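You operate a simulated robot arm through the tools that you are given. There is no shell and no other tool. Be economical: measure what you need, move in short steps, check, and stop when the job is done.

Carry out the task below with a simulated robot arm. There is one attempt and no reset: what you move stays moved.

TASK
Turn the gauge knob to 15 mm.
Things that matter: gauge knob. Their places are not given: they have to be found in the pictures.

It is judged by the outcome, as a careful person would: the job done as asked, and still so three seconds after it is handed in. It fails if anything else is knocked over, pushed out of place, dropped, spilled or broken.

THE ROBOT
A 7-joint arm with a two-finger parallel gripper, fixed in place. Base frame: the origin is at the foot of the arm, x ahead of it, y to its left, z up. Lengths are in m, angles in rad, forces in N, time in s.
Its first joint turns from -1.152 to 1.152 rad. Payload 2.4 kg.
Tool frame: the origin (TCP) lies between the finger pads and is the grasp point; the fingertips stand 0.03 m ahead of it; z points along the fingers, y is the line along which they close. The gripper opens to 0.094 m. The fingers are 0.028 m wide and 0.01 m thick; the gripper's body (0.05 by 0.096 m) begins 0.055 m behind the TCP.
Orientation is that of the tool frame in the base frame, as [roll, pitch, yaw] about the fixed x, y, z axes, in that order (R = Rz(yaw) Ry(pitch) Rx(roll)). With the fingers straight down and closing along the base's y, the tool's x points along the base's -x, its y along +y and its z along -z.

THE INTERFACE
- The arm moves only by the tool arm_command. Its argument "motion" is one flat list of numbers, 7 for each row, row after row: the closure, from 0 (fully open) to 1 (shut), then the shift along the base's x, y, z in units of 40 mm (1.0 is 40 mm), then the turn, a rotation vector about the base's x, y, z in units of 5 degrees (1.0 is 5 degrees). In form: [claw, x, y, z, ax, ay, az, claw, x, y, z, ax, ay, az, ...]. A call has 1 to 12 rows; each row shifts and turns the commanded pose from where the row before left it. A call with a number of a shift or a turn outside -1 to 1 is refused whole. A row lasts 0.2 s, in which the tool goes at most 0.05 m and 0.15 rad; a call with a longer step from one row to the next is refused whole, and so is a gripper value outside its range. A pose out of reach is approached as far as the arm can. The call stops where the force on the tool passes 40 N (or 10 N more than at its start, if that is more) or the arm is blocked; 0.2 s more then pass. The fingers move at their own pace (about 0.153 m/s each) and stop on an object; they squeeze with about 24 N. The grip force told is the motor's: it shows also when the fingers shut on nothing. Time passes only in rows, and 0.2 s behind the last, so rows that do not move let the fingers close. It gives the time, the measured TCP pose, the force on the tool (base axes), the opening and the grip force at its end, in the units of the frame above (readings bear some noise), and new pictures: "views" is both (left out), scene, wrist or none.
- Cameras (640 x 400 px; columns grow to the right, rows downward): "scene" is fixed at [0.0414, 0.4837, 1.4623]; the picture's right is [-0.68, -0.74, 0.00], its down [-0.24, 0.23, -0.94] and it looks along [0.69, -0.64, -0.33] (base axes); focal length 341 px, centre (320, 200). "wrist" rides on the gripper at [-0.037, 0, -0.058] in the tool frame; the picture's right is [0.00, -1.00, 0.00], its down [0.97, 0.00, -0.24] and it looks along [0.24, 0.00, 0.97] (tool axes); focal length 218 px, centre (320, 200).
- probe_pixels(camera, pixels): for up to 12 pixels [column, row] of the newest picture of that camera ("zoom" is the newest enlarged one), the place [x, y, z] in the base frame of the surface seen there, good to about 0.003 m, but the place of the scene camera against the robot may be out by one fixed shift of up to 0.018 m in any direction. No time passes.
- close_up(camera, box): a new picture of the part [left, top, right, bottom] of that camera's present view, enlarged. No time passes.
- sign_off(): hands the job in; it is judged then, once.

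Work in short steps. Measure before you move; look again where a grasp or a placing could have gone wrong, and mend it. You have 60 turns and 120 pictures in all, the two below and enlarged ones among them. Open the gripper and draw the arm clear of the work before you hand the job in, unless the task says otherwise; then end with one line.

The tools are called after ">>>" as a command line: name --argument value ..., lists and objects as JSON in quotes. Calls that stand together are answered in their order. arm_command: Moves the arm, as the interface text tells. Its arguments: {"type":"object","properties":{"motion":{"type":"array","items":{"type":"number"}},"views":{"type":"string","enum":["both","scene","wrist","none"]}},"required":["motion"]} The other tools are called the same way: probe_pixels (camera, pixels) gives the place of the surface under pixels of a picture; close_up (camera, box) takes an enlarged picture of a part of a camera's view; sign_off () hands the job in.

At the start:

```text
time: 0.0
eef_pos: [0.3296, 0.0172, 1.3237]
tool_rot: [3.141, 0.0, 3.141]
wrist_force: [0.6, 0.0, 0.0]
opening: 0.0939
grasp_force: 0.1
```

scene: 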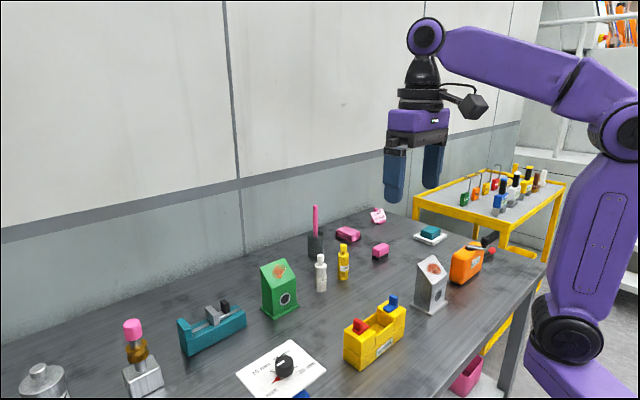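
wrist: 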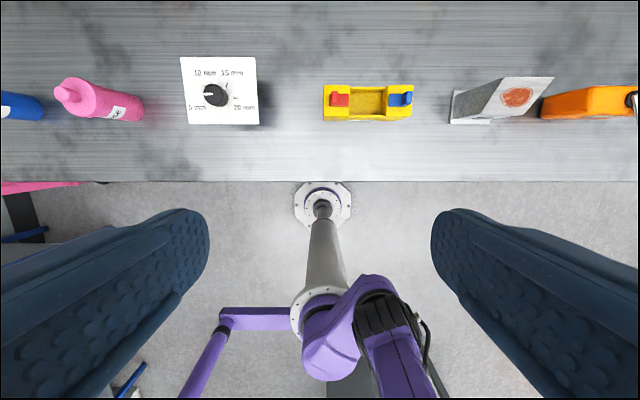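

The knob is on a white plate near wrist pixel (215,95). I zoom in on it in both cameras and probe positions.

>>> close_up --camera "wrist" --box '[170, 50, 270, 130]'

>>> close_up --camera "scene" --box '[230, 330, 340, 400]'

>>> probe_pixels --camera "wrist" --pixels '[[215, 95], [207, 94], [224, 95], [183, 60], [254, 60], [258, 122], [190, 122], [205, 73], [231, 73]]'

```text
5.00 times, centred on (220, 90) of wrist
```

zoom: 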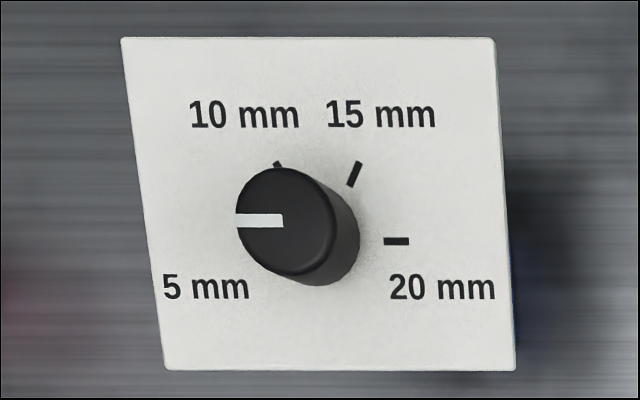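

```text
5.71 times, centred on (285, 365) of scene
```

zoom: 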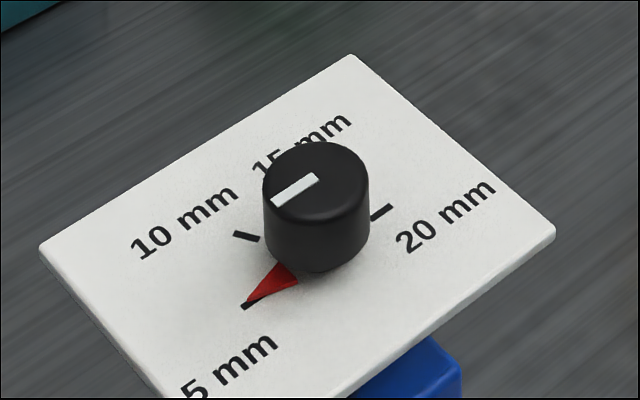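

```text
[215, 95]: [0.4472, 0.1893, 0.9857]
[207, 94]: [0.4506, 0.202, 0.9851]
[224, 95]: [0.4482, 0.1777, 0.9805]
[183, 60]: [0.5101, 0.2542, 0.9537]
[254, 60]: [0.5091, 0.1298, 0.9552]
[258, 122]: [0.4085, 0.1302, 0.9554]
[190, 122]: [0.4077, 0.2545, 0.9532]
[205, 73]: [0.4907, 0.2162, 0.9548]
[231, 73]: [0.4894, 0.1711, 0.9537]
```

The pointer is at 5 mm (left, +y) and 15 mm is 120° clockwise from above. The plate's probed height looks low against the table's 0.978, so I check more points.

>>> probe_pixels --camera "wrist" --pixels '[[290, 60], [290, 150], [160, 60], [237, 98], [233, 84], [216, 84], [215, 90], [211, 94], [219, 100]]'

>>> probe_pixels --camera "scene" --pixels '[[284, 363], [270, 345], [230, 340], [285, 390], [326, 371], [237, 373], [291, 340]]'

```text
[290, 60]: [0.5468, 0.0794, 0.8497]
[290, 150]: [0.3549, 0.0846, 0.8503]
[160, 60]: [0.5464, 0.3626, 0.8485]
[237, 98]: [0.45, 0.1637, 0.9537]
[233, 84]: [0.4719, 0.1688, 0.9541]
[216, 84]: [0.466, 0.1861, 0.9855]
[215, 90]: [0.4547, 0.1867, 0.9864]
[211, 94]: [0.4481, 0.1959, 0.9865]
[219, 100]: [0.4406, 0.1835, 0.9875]
```

```text
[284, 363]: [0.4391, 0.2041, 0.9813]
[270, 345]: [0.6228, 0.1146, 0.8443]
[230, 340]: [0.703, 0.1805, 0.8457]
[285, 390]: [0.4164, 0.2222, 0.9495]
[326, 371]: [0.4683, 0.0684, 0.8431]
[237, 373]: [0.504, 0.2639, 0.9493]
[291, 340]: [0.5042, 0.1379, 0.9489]
```

The plate top is at z≈0.954 on a post, and the knob top is at 0.986, centred near (0.4495, 0.193). I move above it, turning +60° so that a −120° sweep is symmetric.

>>> arm_command --motion '[0, 0.25, 0.366, -0.42, 0, 0, 1, 0, 0.25, 0.366, -0.42, 0, 0, 1, 0, 0.25, 0.366, -0.42, 0, 0, 1, 0, 0.25, 0.366, -0.42, 0, 0, 1, 0, 0.25, 0.366, -0.42, 0, 0, 1, 0, 0.25, 0.366, -0.42, 0, 0, 1, 0, 0.25, 0.366, -0.42, 0, 0, 1, 0, 0.25, 0.366, -0.42, 0, 0, 1, 0, 0.25, 0.366, -0.42, 0, 0, 1, 0, 0.25, 0.366, -0.42, 0, 0, 1, 0, 0.25, 0.366, -0.42, 0, 0, 1, 0, 0.25, 0.366, -0.42, 0, 0, 1]'

```text
time: 2.6
eef_pos: [0.4486, 0.1928, 1.121]
tool_rot: [-3.141, 0.0, -2.093]
wrist_force: [0.5, -0.1, -0.2]
opening: 0.0942
grasp_force: 0.1
```

scene: 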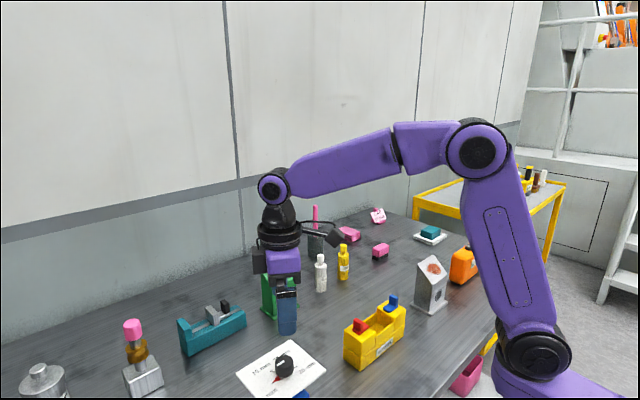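
wrist: 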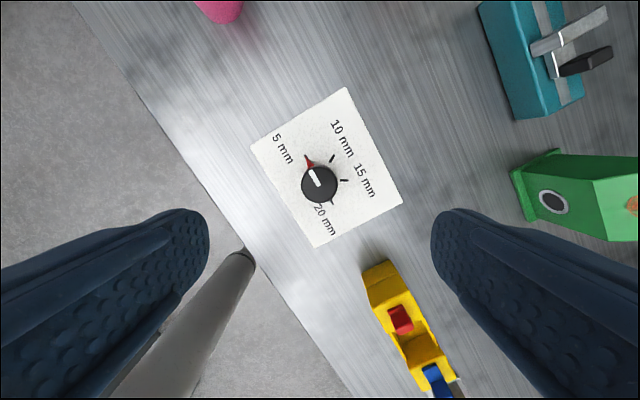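

The knob sits at column 319, laterally centred. I zoom in and probe it to refine the position.

>>> close_up --camera "wrist" --box '[240, 120, 400, 220]'

>>> probe_pixels --camera "wrist" --pixels '[[319, 182], [304, 184], [334, 184], [319, 167], [306, 157], [333, 157], [346, 181], [331, 203]]'

```text
4.00 times, centred on (320, 170) of wrist
```

zoom: 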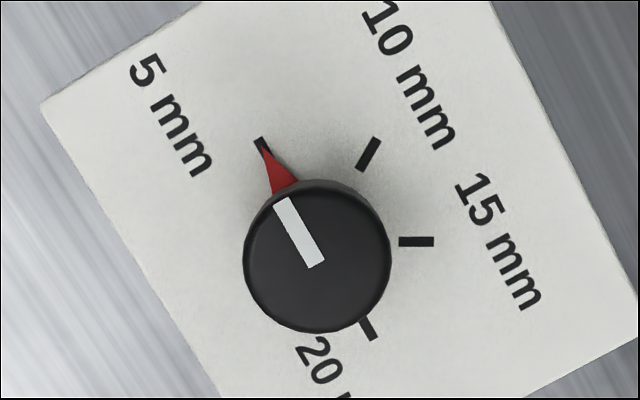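

```text
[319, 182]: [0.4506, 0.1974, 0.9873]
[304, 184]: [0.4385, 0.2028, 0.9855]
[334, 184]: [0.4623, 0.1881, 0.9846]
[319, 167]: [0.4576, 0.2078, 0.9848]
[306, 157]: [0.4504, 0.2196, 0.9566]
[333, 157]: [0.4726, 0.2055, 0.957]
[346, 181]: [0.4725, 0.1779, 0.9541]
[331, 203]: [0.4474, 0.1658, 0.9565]
```

Knob centre is ≈(0.449, 0.193), matching the TCP. I descend to TCP z≈0.994, leaving the tips 10 mm above the plate.

>>> arm_command --motion '[0, 0, 0, -0.8, 0, 0, 0, 0, 0, 0, -0.8, 0, 0, 0, 0, 0, 0, -0.8, 0, 0, 0, 0.3, 0, 0, -0.8, 0, 0, 0, 0.3, 0, 0, 0, 0, 0, 0]'

```text
time: 3.8
eef_pos: [0.4492, 0.1902, 0.9957]
tool_rot: [3.141, -0.001, -2.096]
wrist_force: [-0.3, 0.1, 0.8]
opening: 0.0659
grasp_force: 0.0
```

scene: 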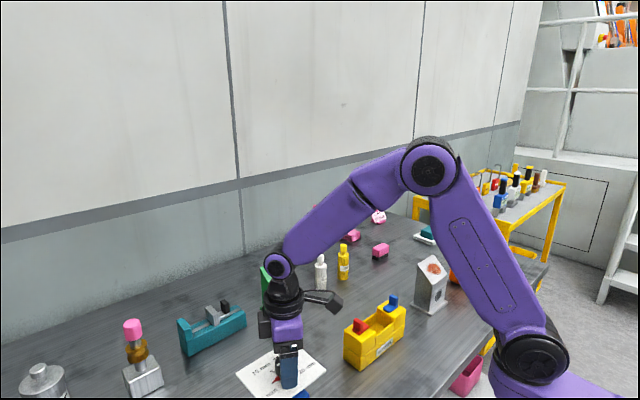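
wrist: 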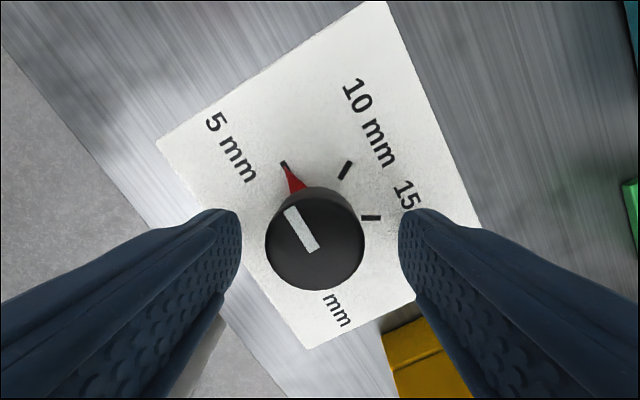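

The knob centre appears at column 315, so the tool is off by about 2 mm in −y. I correct by +2 mm in y and close.

>>> arm_command --motion '[0.3, -0.01, 0.06, 0, 0, 0, 0, 0.3, 0, 0, 0, 0, 0, 0, 0.6, 0, 0, 0, 0, 0, 0, 1, 0, 0, 0, 0, 0, 0, 1, 0, 0, 0, 0, 0, 0, 1, 0, 0, 0, 0, 0, 0]' --views "wrist"

```text
time: 5.2
eef_pos: [0.4491, 0.1937, 0.9944]
tool_rot: [3.141, 0.0, -2.094]
wrist_force: [0.7, 0.8, 0.1]
opening: 0.0329
grasp_force: 24.6
```

wrist: 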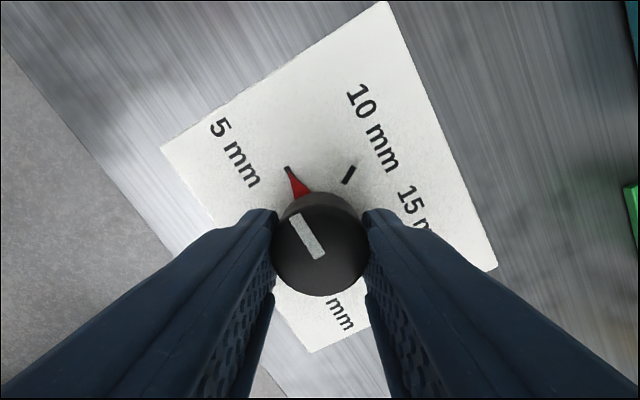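

Gripped (opening 33 mm) with negligible side force. I turn −60°.

>>> arm_command --motion '[1, 0, 0, 0, 0, 0, -1, 1, 0, 0, 0, 0, 0, -1, 1, 0, 0, 0, 0, 0, -1, 1, 0, 0, 0, 0, 0, -1, 1, 0, 0, 0, 0, 0, -1, 1, 0, 0, 0, 0, 0, -1, 1, 0, 0, 0, 0, 0, -1, 1, 0, 0, 0, 0, 0, -1, 1, 0, 0, 0, 0, 0, -1, 1, 0, 0, 0, 0, 0, -1, 1, 0, 0, 0, 0, 0, -1, 1, 0, 0, 0, 0, 0, -1]' --views "wrist"

```text
time: 7.8
eef_pos: [0.45, 0.1941, 0.9939]
tool_rot: [-3.141, 0.0, -3.141]
wrist_force: [-1.3, -2.3, 10.8]
opening: 0.0328
grasp_force: 24.0
```

wrist: 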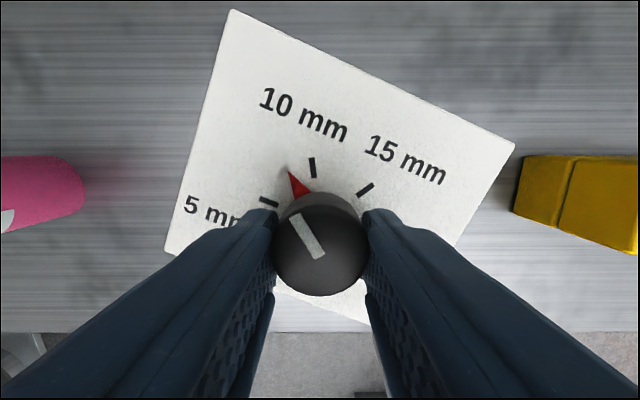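

The plate seems to have turned with the knob (its edges are now tilted about 25°). I look before continuing.

>>> close_up --camera "scene" --box '[220, 300, 380, 400]'

>>> close_up --camera "wrist" --box '[160, 0, 540, 238]'

>>> probe_pixels --camera "wrist" --pixels '[[234, 16], [508, 145], [172, 245], [313, 168], [364, 190], [270, 202], [290, 173]]'

```text
4.00 times, centred on (300, 350) of scene
```

zoom: 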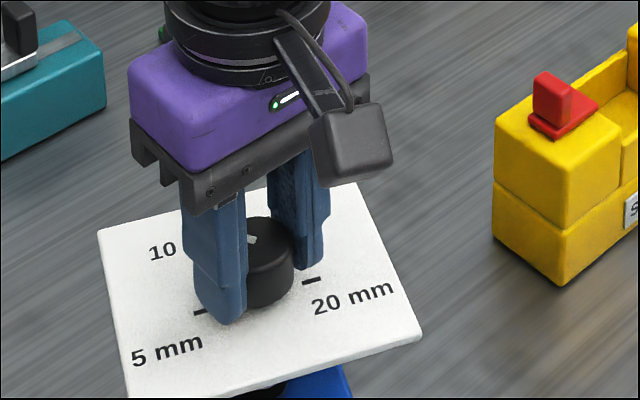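

```text
1.68 times, centred on (350, 119) of wrist
```

zoom: 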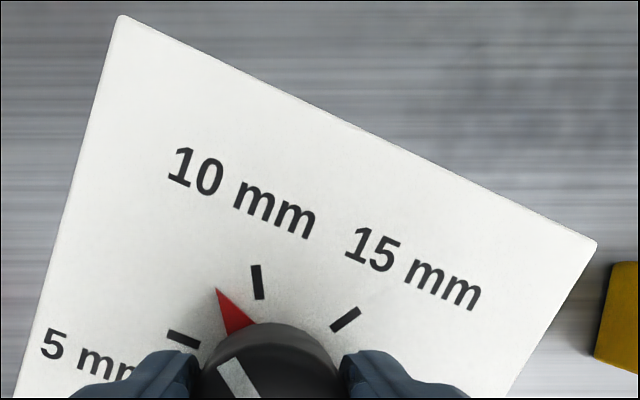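

```text
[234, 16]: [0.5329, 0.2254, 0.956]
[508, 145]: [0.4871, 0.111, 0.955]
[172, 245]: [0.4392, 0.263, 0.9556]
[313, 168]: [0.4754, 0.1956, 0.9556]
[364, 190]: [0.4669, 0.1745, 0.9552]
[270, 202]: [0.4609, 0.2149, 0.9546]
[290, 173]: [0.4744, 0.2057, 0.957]
```

The knob turned about 38° relative to the plate, while the plate swivelled about 22°; the blue base looks unmoved. I release to see whether the plate springs back.

>>> arm_command --motion '[0.4, 0, 0, 0, 0, 0, 0, 0.3, 0, 0, 0, 0, 0, 0, 0.3, 0, 0, 0, 0, 0, 0, 0.3, 0, 0, 0, 0, 0, 0]' --views "both"

>>> close_up --camera "scene" --box '[220, 300, 380, 400]'

```text
time: 8.8
eef_pos: [0.4496, 0.1943, 0.9928]
tool_rot: [-3.14, -0.001, -3.141]
wrist_force: [-0.1, 0.8, -0.4]
opening: 0.0657
grasp_force: 0.0
```

scene: 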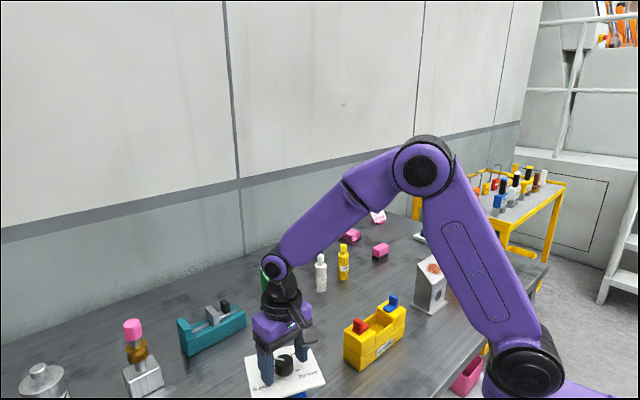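
wrist: 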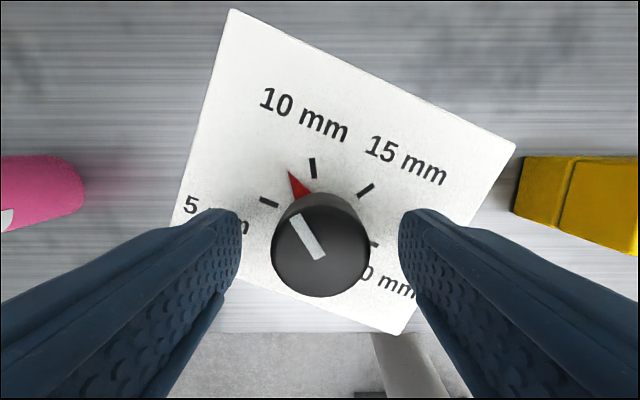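

```text
4.00 times, centred on (300, 350) of scene
```

zoom: 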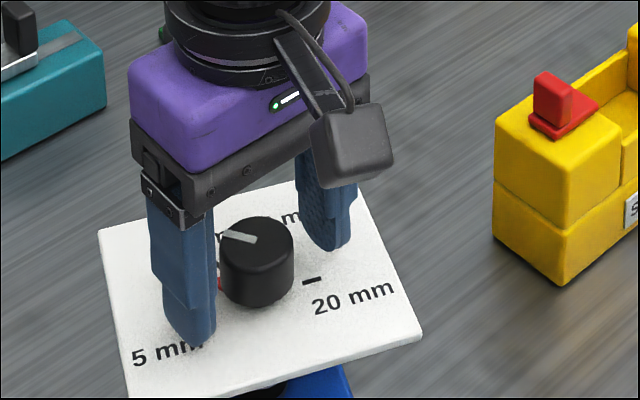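

It doesn't spring back, so the plate is on a friction swivel or a stop. I re-grip and turn another −30° to see how plate and knob share the motion.

>>> arm_command --motion '[1, 0, 0, 0.05, 0, 0, 0, 1, 0, 0, 0, 0, 0, 0, 1, 0, 0, 0, 0, 0, 0, 1, 0, 0, 0, 0, 0, -1, 1, 0, 0, 0, 0, 0, -1, 1, 0, 0, 0, 0, 0, -1, 1, 0, 0, 0, 0, 0, -1, 1, 0, 0, 0, 0, 0, -1, 1, 0, 0, 0, 0, 0, -1]' --views "wrist"

```text
time: 10.8
eef_pos: [0.4484, 0.194, 0.9963]
tool_rot: [3.141, 0.0, 2.618]
wrist_force: [0.1, 0.6, 0.0]
opening: 0.0331
grasp_force: 23.4
```

wrist: 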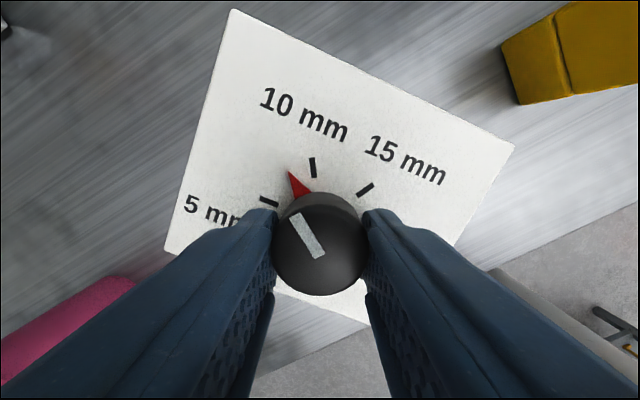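

This time the whole plate swivelled with the knob (no relative motion, no downward force), while previously there was 10.8 N of vertical load. I turn back +50° to restore the plate's alignment.

>>> arm_command --motion '[1, 0, 0, 0, 0, 0, 1, 1, 0, 0, 0, 0, 0, 1, 1, 0, 0, 0, 0, 0, 1, 1, 0, 0, 0, 0, 0, 1, 1, 0, 0, 0, 0, 0, 1, 1, 0, 0, 0, 0, 0, 1, 1, 0, 0, 0, 0, 0, 1, 1, 0, 0, 0, 0, 0, 1, 1, 0, 0, 0, 0, 0, 1, 1, 0, 0, 0, 0, 0, 1, 1, 0, 0, 0, 0, 0, 0.4]' --views "wrist"

>>> probe_pixels --camera "wrist" --pixels '[[234, 16], [508, 145]]'

```text
time: 13.2
eef_pos: [0.4498, 0.1936, 0.9974]
tool_rot: [-3.141, 0.0, -2.756]
wrist_force: [0.8, 0.0, 0.0]
opening: 0.0328
grasp_force: 24.2
```

wrist: 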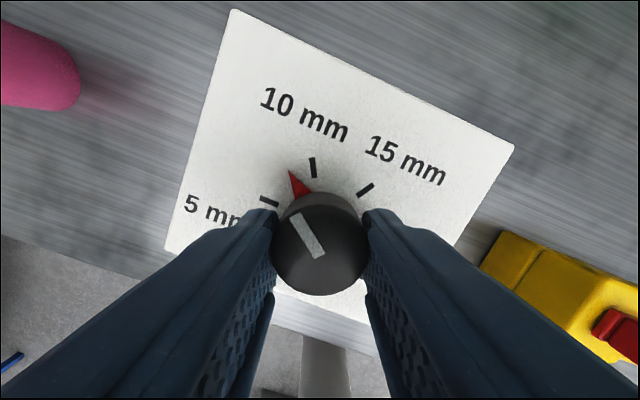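

```text
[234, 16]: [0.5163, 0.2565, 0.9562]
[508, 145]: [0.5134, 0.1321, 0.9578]
```

The plate is back within about 1°. I now press down gently (3 mm command) while gripping, to see the load.

>>> arm_command --motion '[1, 0, 0, -0.075, 0, 0, 0, 1, 0, 0, 0, 0, 0, 0]' --views "none"

```text
time: 13.8
eef_pos: [0.4497, 0.1931, 0.9945]
tool_rot: [-3.141, 0.003, -2.758]
wrist_force: [-5.6, -2.4, 20.6]
opening: 0.0328
grasp_force: 23.5
```

About 20 N down. I turn −20° under this load and check.

>>> arm_command --motion '[1, 0, 0, 0, 0, 0, -1, 1, 0, 0, 0, 0, 0, -1, 1, 0, 0, 0, 0, 0, -1, 1, 0, 0, 0, 0, 0, -1]' --views "wrist"

>>> probe_pixels --camera "wrist" --pixels '[[320, 240]]'

```text
time: 14.8
eef_pos: [0.4481, 0.1951, 0.9936]
tool_rot: [3.141, 0.003, -3.109]
wrist_force: [-1.6, 0.8, 21.0]
opening: 0.0328
grasp_force: 23.5
```

wrist: 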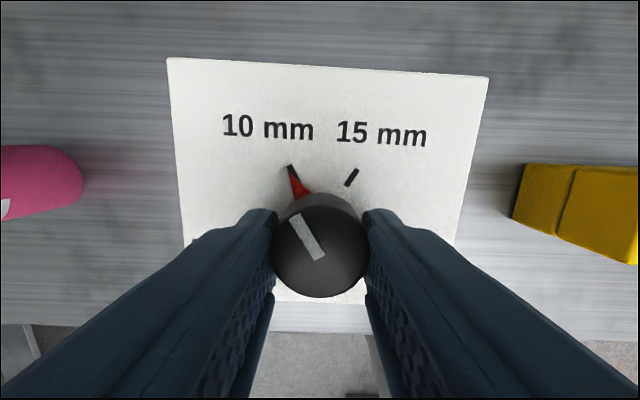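

```text
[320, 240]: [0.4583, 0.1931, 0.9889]
```

With the load, the plate stays put and the knob turns; the pointer is now at 10 mm. I turn −50° more.

>>> arm_command --motion '[1, 0, 0, 0, 0, 0, -1, 1, 0, 0, 0, 0, 0, -1, 1, 0, 0, 0, 0, 0, -1, 1, 0, 0, 0, 0, 0, -1, 1, 0, 0, 0, 0, 0, -1, 1, 0, 0, 0, 0, 0, -1, 1, 0, 0, 0, 0, 0, -1, 1, 0, 0, 0, 0, 0, -1, 1, 0, 0, 0, 0, 0, -1, 1, 0, 0, 0, 0, 0, -1]' --views "wrist"

>>> close_up --camera "wrist" --box '[220, 100, 420, 225]'

```text
time: 17.0
eef_pos: [0.4488, 0.1938, 0.9928]
tool_rot: [3.14, 0.001, 2.302]
wrist_force: [5.9, 3.5, 18.0]
opening: 0.033
grasp_force: 23.7
```

wrist: 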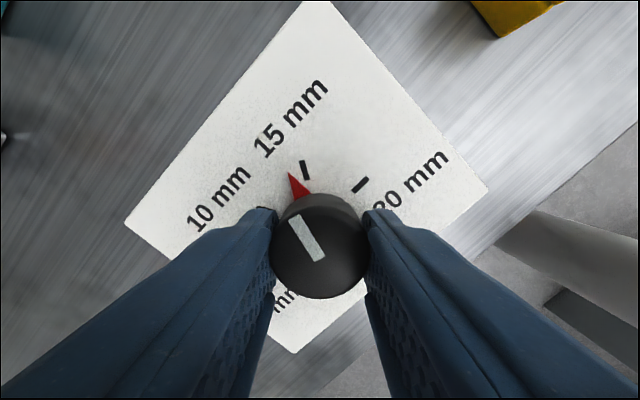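

```text
3.20 times, centred on (320, 162) of wrist
```

zoom: 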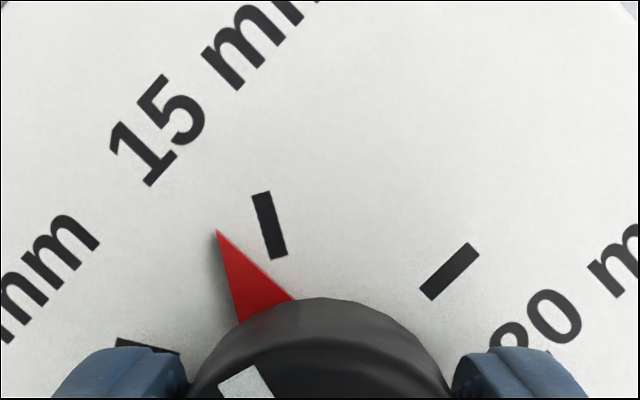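

Close; about 12° remain. I probe pointer and ticks to compute the exact remainder.

>>> probe_pixels --camera "zoom" --pixels '[[217, 234], [268, 225], [450, 271], [267, 300], [262, 195], [150, 347]]'

>>> probe_pixels --camera "wrist" --pixels '[[127, 222], [486, 188], [297, 350], [378, 52]]'

```text
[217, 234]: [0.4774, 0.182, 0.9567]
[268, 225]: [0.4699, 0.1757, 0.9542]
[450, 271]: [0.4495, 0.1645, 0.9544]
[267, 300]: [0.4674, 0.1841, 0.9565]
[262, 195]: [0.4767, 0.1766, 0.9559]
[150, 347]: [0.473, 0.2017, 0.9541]
```

```text
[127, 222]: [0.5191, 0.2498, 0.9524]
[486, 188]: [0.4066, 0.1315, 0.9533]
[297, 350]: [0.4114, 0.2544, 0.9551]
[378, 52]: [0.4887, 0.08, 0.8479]
```

Pointer is at ≈−18°, the 15 mm tick at ≈−32° (plate off by ~2°). I turn −13° under load and check.

>>> arm_command --motion '[1, 0, 0, 0, 0, 0, -0.9, 1, 0, 0, 0, 0, 0, -0.9, 1, 0, 0, 0, 0, 0, -0.8, 1, 0, 0, 0, 0, 0, 0]' --views "wrist"

>>> close_up --camera "wrist" --box '[220, 100, 420, 225]'

```text
time: 18.0
eef_pos: [0.4499, 0.1945, 0.9938]
tool_rot: [3.141, 0.0, 2.076]
wrist_force: [6.2, 0.7, 13.2]
opening: 0.0325
grasp_force: 24.0
```

wrist: 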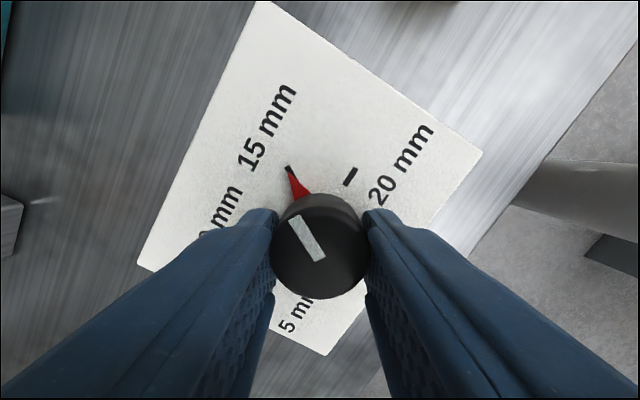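

```text
3.20 times, centred on (320, 162) of wrist
```

zoom: 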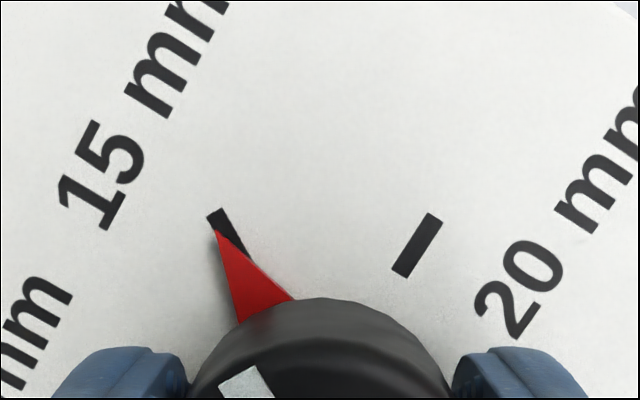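

About 2° short: the pointer tip is just left of the tick's centreline. I turn −2°.

>>> arm_command --motion '[1, 0, 0, -0.02, 0, 0, -0.45, 1, 0, 0, 0, 0, 0, 0, 1, 0, 0, 0, 0, 0, 0]' --views "wrist"

>>> close_up --camera "wrist" --box '[220, 100, 420, 225]'

>>> probe_pixels --camera "wrist" --pixels '[[140, 260], [326, 352], [479, 153]]'

```text
time: 18.8
eef_pos: [0.4496, 0.1938, 0.9937]
tool_rot: [3.141, 0.001, 2.036]
wrist_force: [3.3, -2.5, 18.2]
opening: 0.0329
grasp_force: 24.0
```

wrist: 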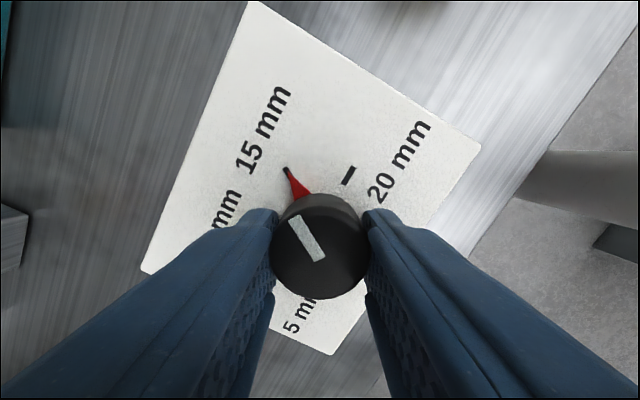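

```text
3.20 times, centred on (320, 162) of wrist
```

zoom: 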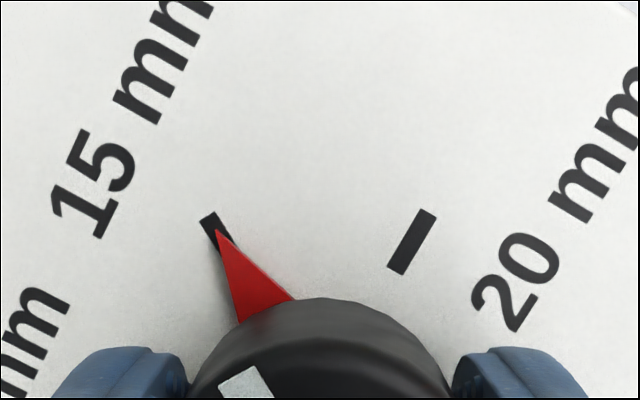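

```text
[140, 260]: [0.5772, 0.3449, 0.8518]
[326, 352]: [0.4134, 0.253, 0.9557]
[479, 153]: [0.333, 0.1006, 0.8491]
```

The pointer is on the 15 mm tick. The plate is ~3° clockwise, so I unload and swing it back +3° with the knob, then check before releasing.

>>> arm_command --motion '[1, 0, 0, 0.09, 0, 0, 0, 1, 0, 0, 0, 0, 0, 0, 1, 0, 0, 0, 0, 0, 0.6, 1, 0, 0, 0, 0, 0, 0]' --views "none"

>>> arm_command --motion '[0.3, 0, 0, 0, 0, 0, 0, 0.3, 0, 0, 0, 0, 0, 0, 0, 0, 0, 0, 0, 0, 0, 0, 0, 0, 0.8, 0, 0, 0, 0, 0, 0, 0.8, 0, 0, 0, 0, 0, 0, 0.8, 0, 0, 0, 0, 0, 0, 0.8, 0, 0, 0]'

>>> close_up --camera "wrist" --box '[240, 120, 400, 220]'

>>> close_up --camera "scene" --box '[220, 300, 380, 400]'

```text
time: 19.8
eef_pos: [0.4484, 0.1934, 0.9956]
tool_rot: [3.14, -0.002, 2.09]
wrist_force: [1.4, -0.4, -2.8]
opening: 0.0329
grasp_force: 23.7
```

```text
time: 21.4
eef_pos: [0.4477, 0.1943, 1.1221]
tool_rot: [3.141, 0.001, 2.091]
wrist_force: [0.3, 0.3, -0.2]
opening: 0.094
grasp_force: 0.1
```

scene: 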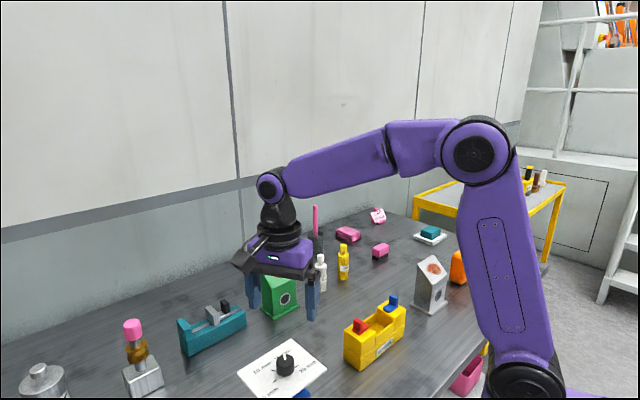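
wrist: 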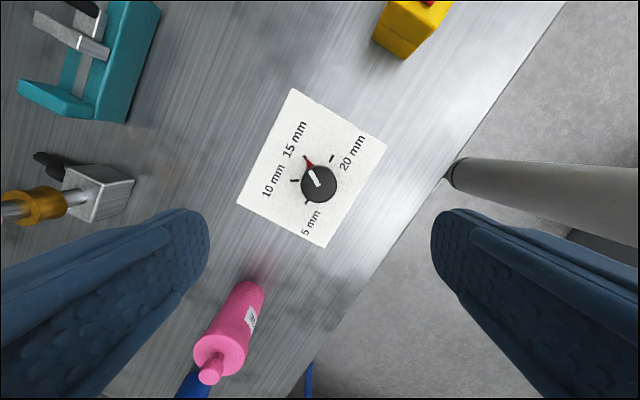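

```text
4.00 times, centred on (320, 170) of wrist
```

zoom: 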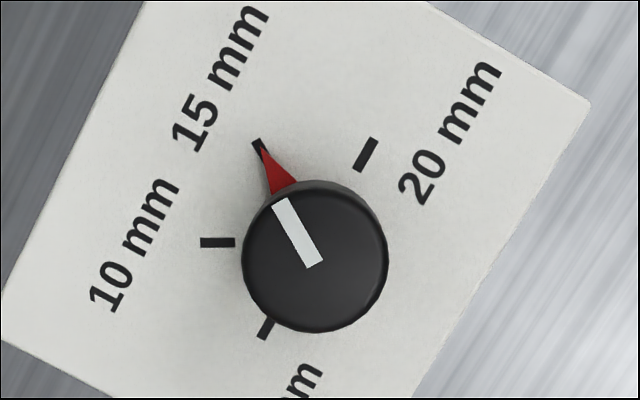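

```text
4.00 times, centred on (300, 350) of scene
```

zoom: 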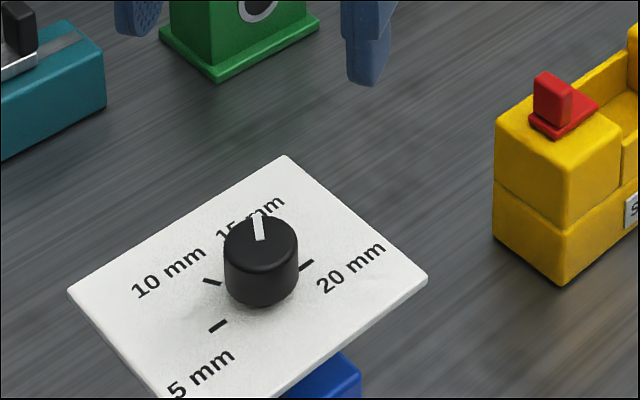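

The pointer sits on the 15 mm tick exactly as it first sat on 5 mm, and the plate is square again. I raise the arm clear and hand in.

>>> arm_command --motion '[0, 0, 0, 1, 0, 0, 0, 0, 0, 0, 1, 0, 0, 0, 0, 0, 0, 1, 0, 0, 0, 0, 0, 0, 1, 0, 0, 0]' --views "wrist"

>>> sign_off

```text
time: 22.4
eef_pos: [0.4502, 0.1943, 1.2847]
tool_rot: [3.141, 0.0, 2.091]
wrist_force: [0.2, 1.1, -0.6]
opening: 0.094
grasp_force: 0.0
```

wrist: 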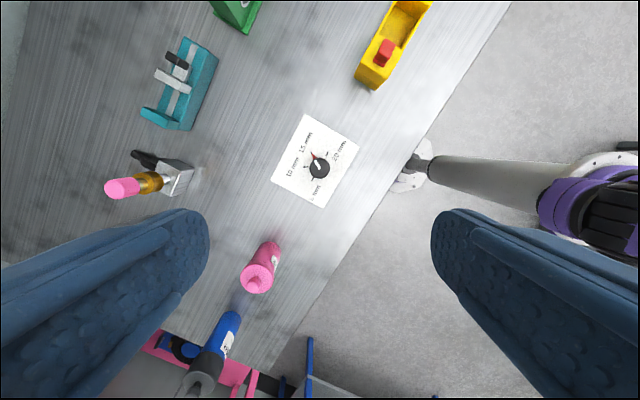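

```text
The job is handed in.
```

The gauge knob now points at 15 mm; its plate swivelled while I was turning the knob, so I turned it back square, and the gripper is open with the arm raised clear.
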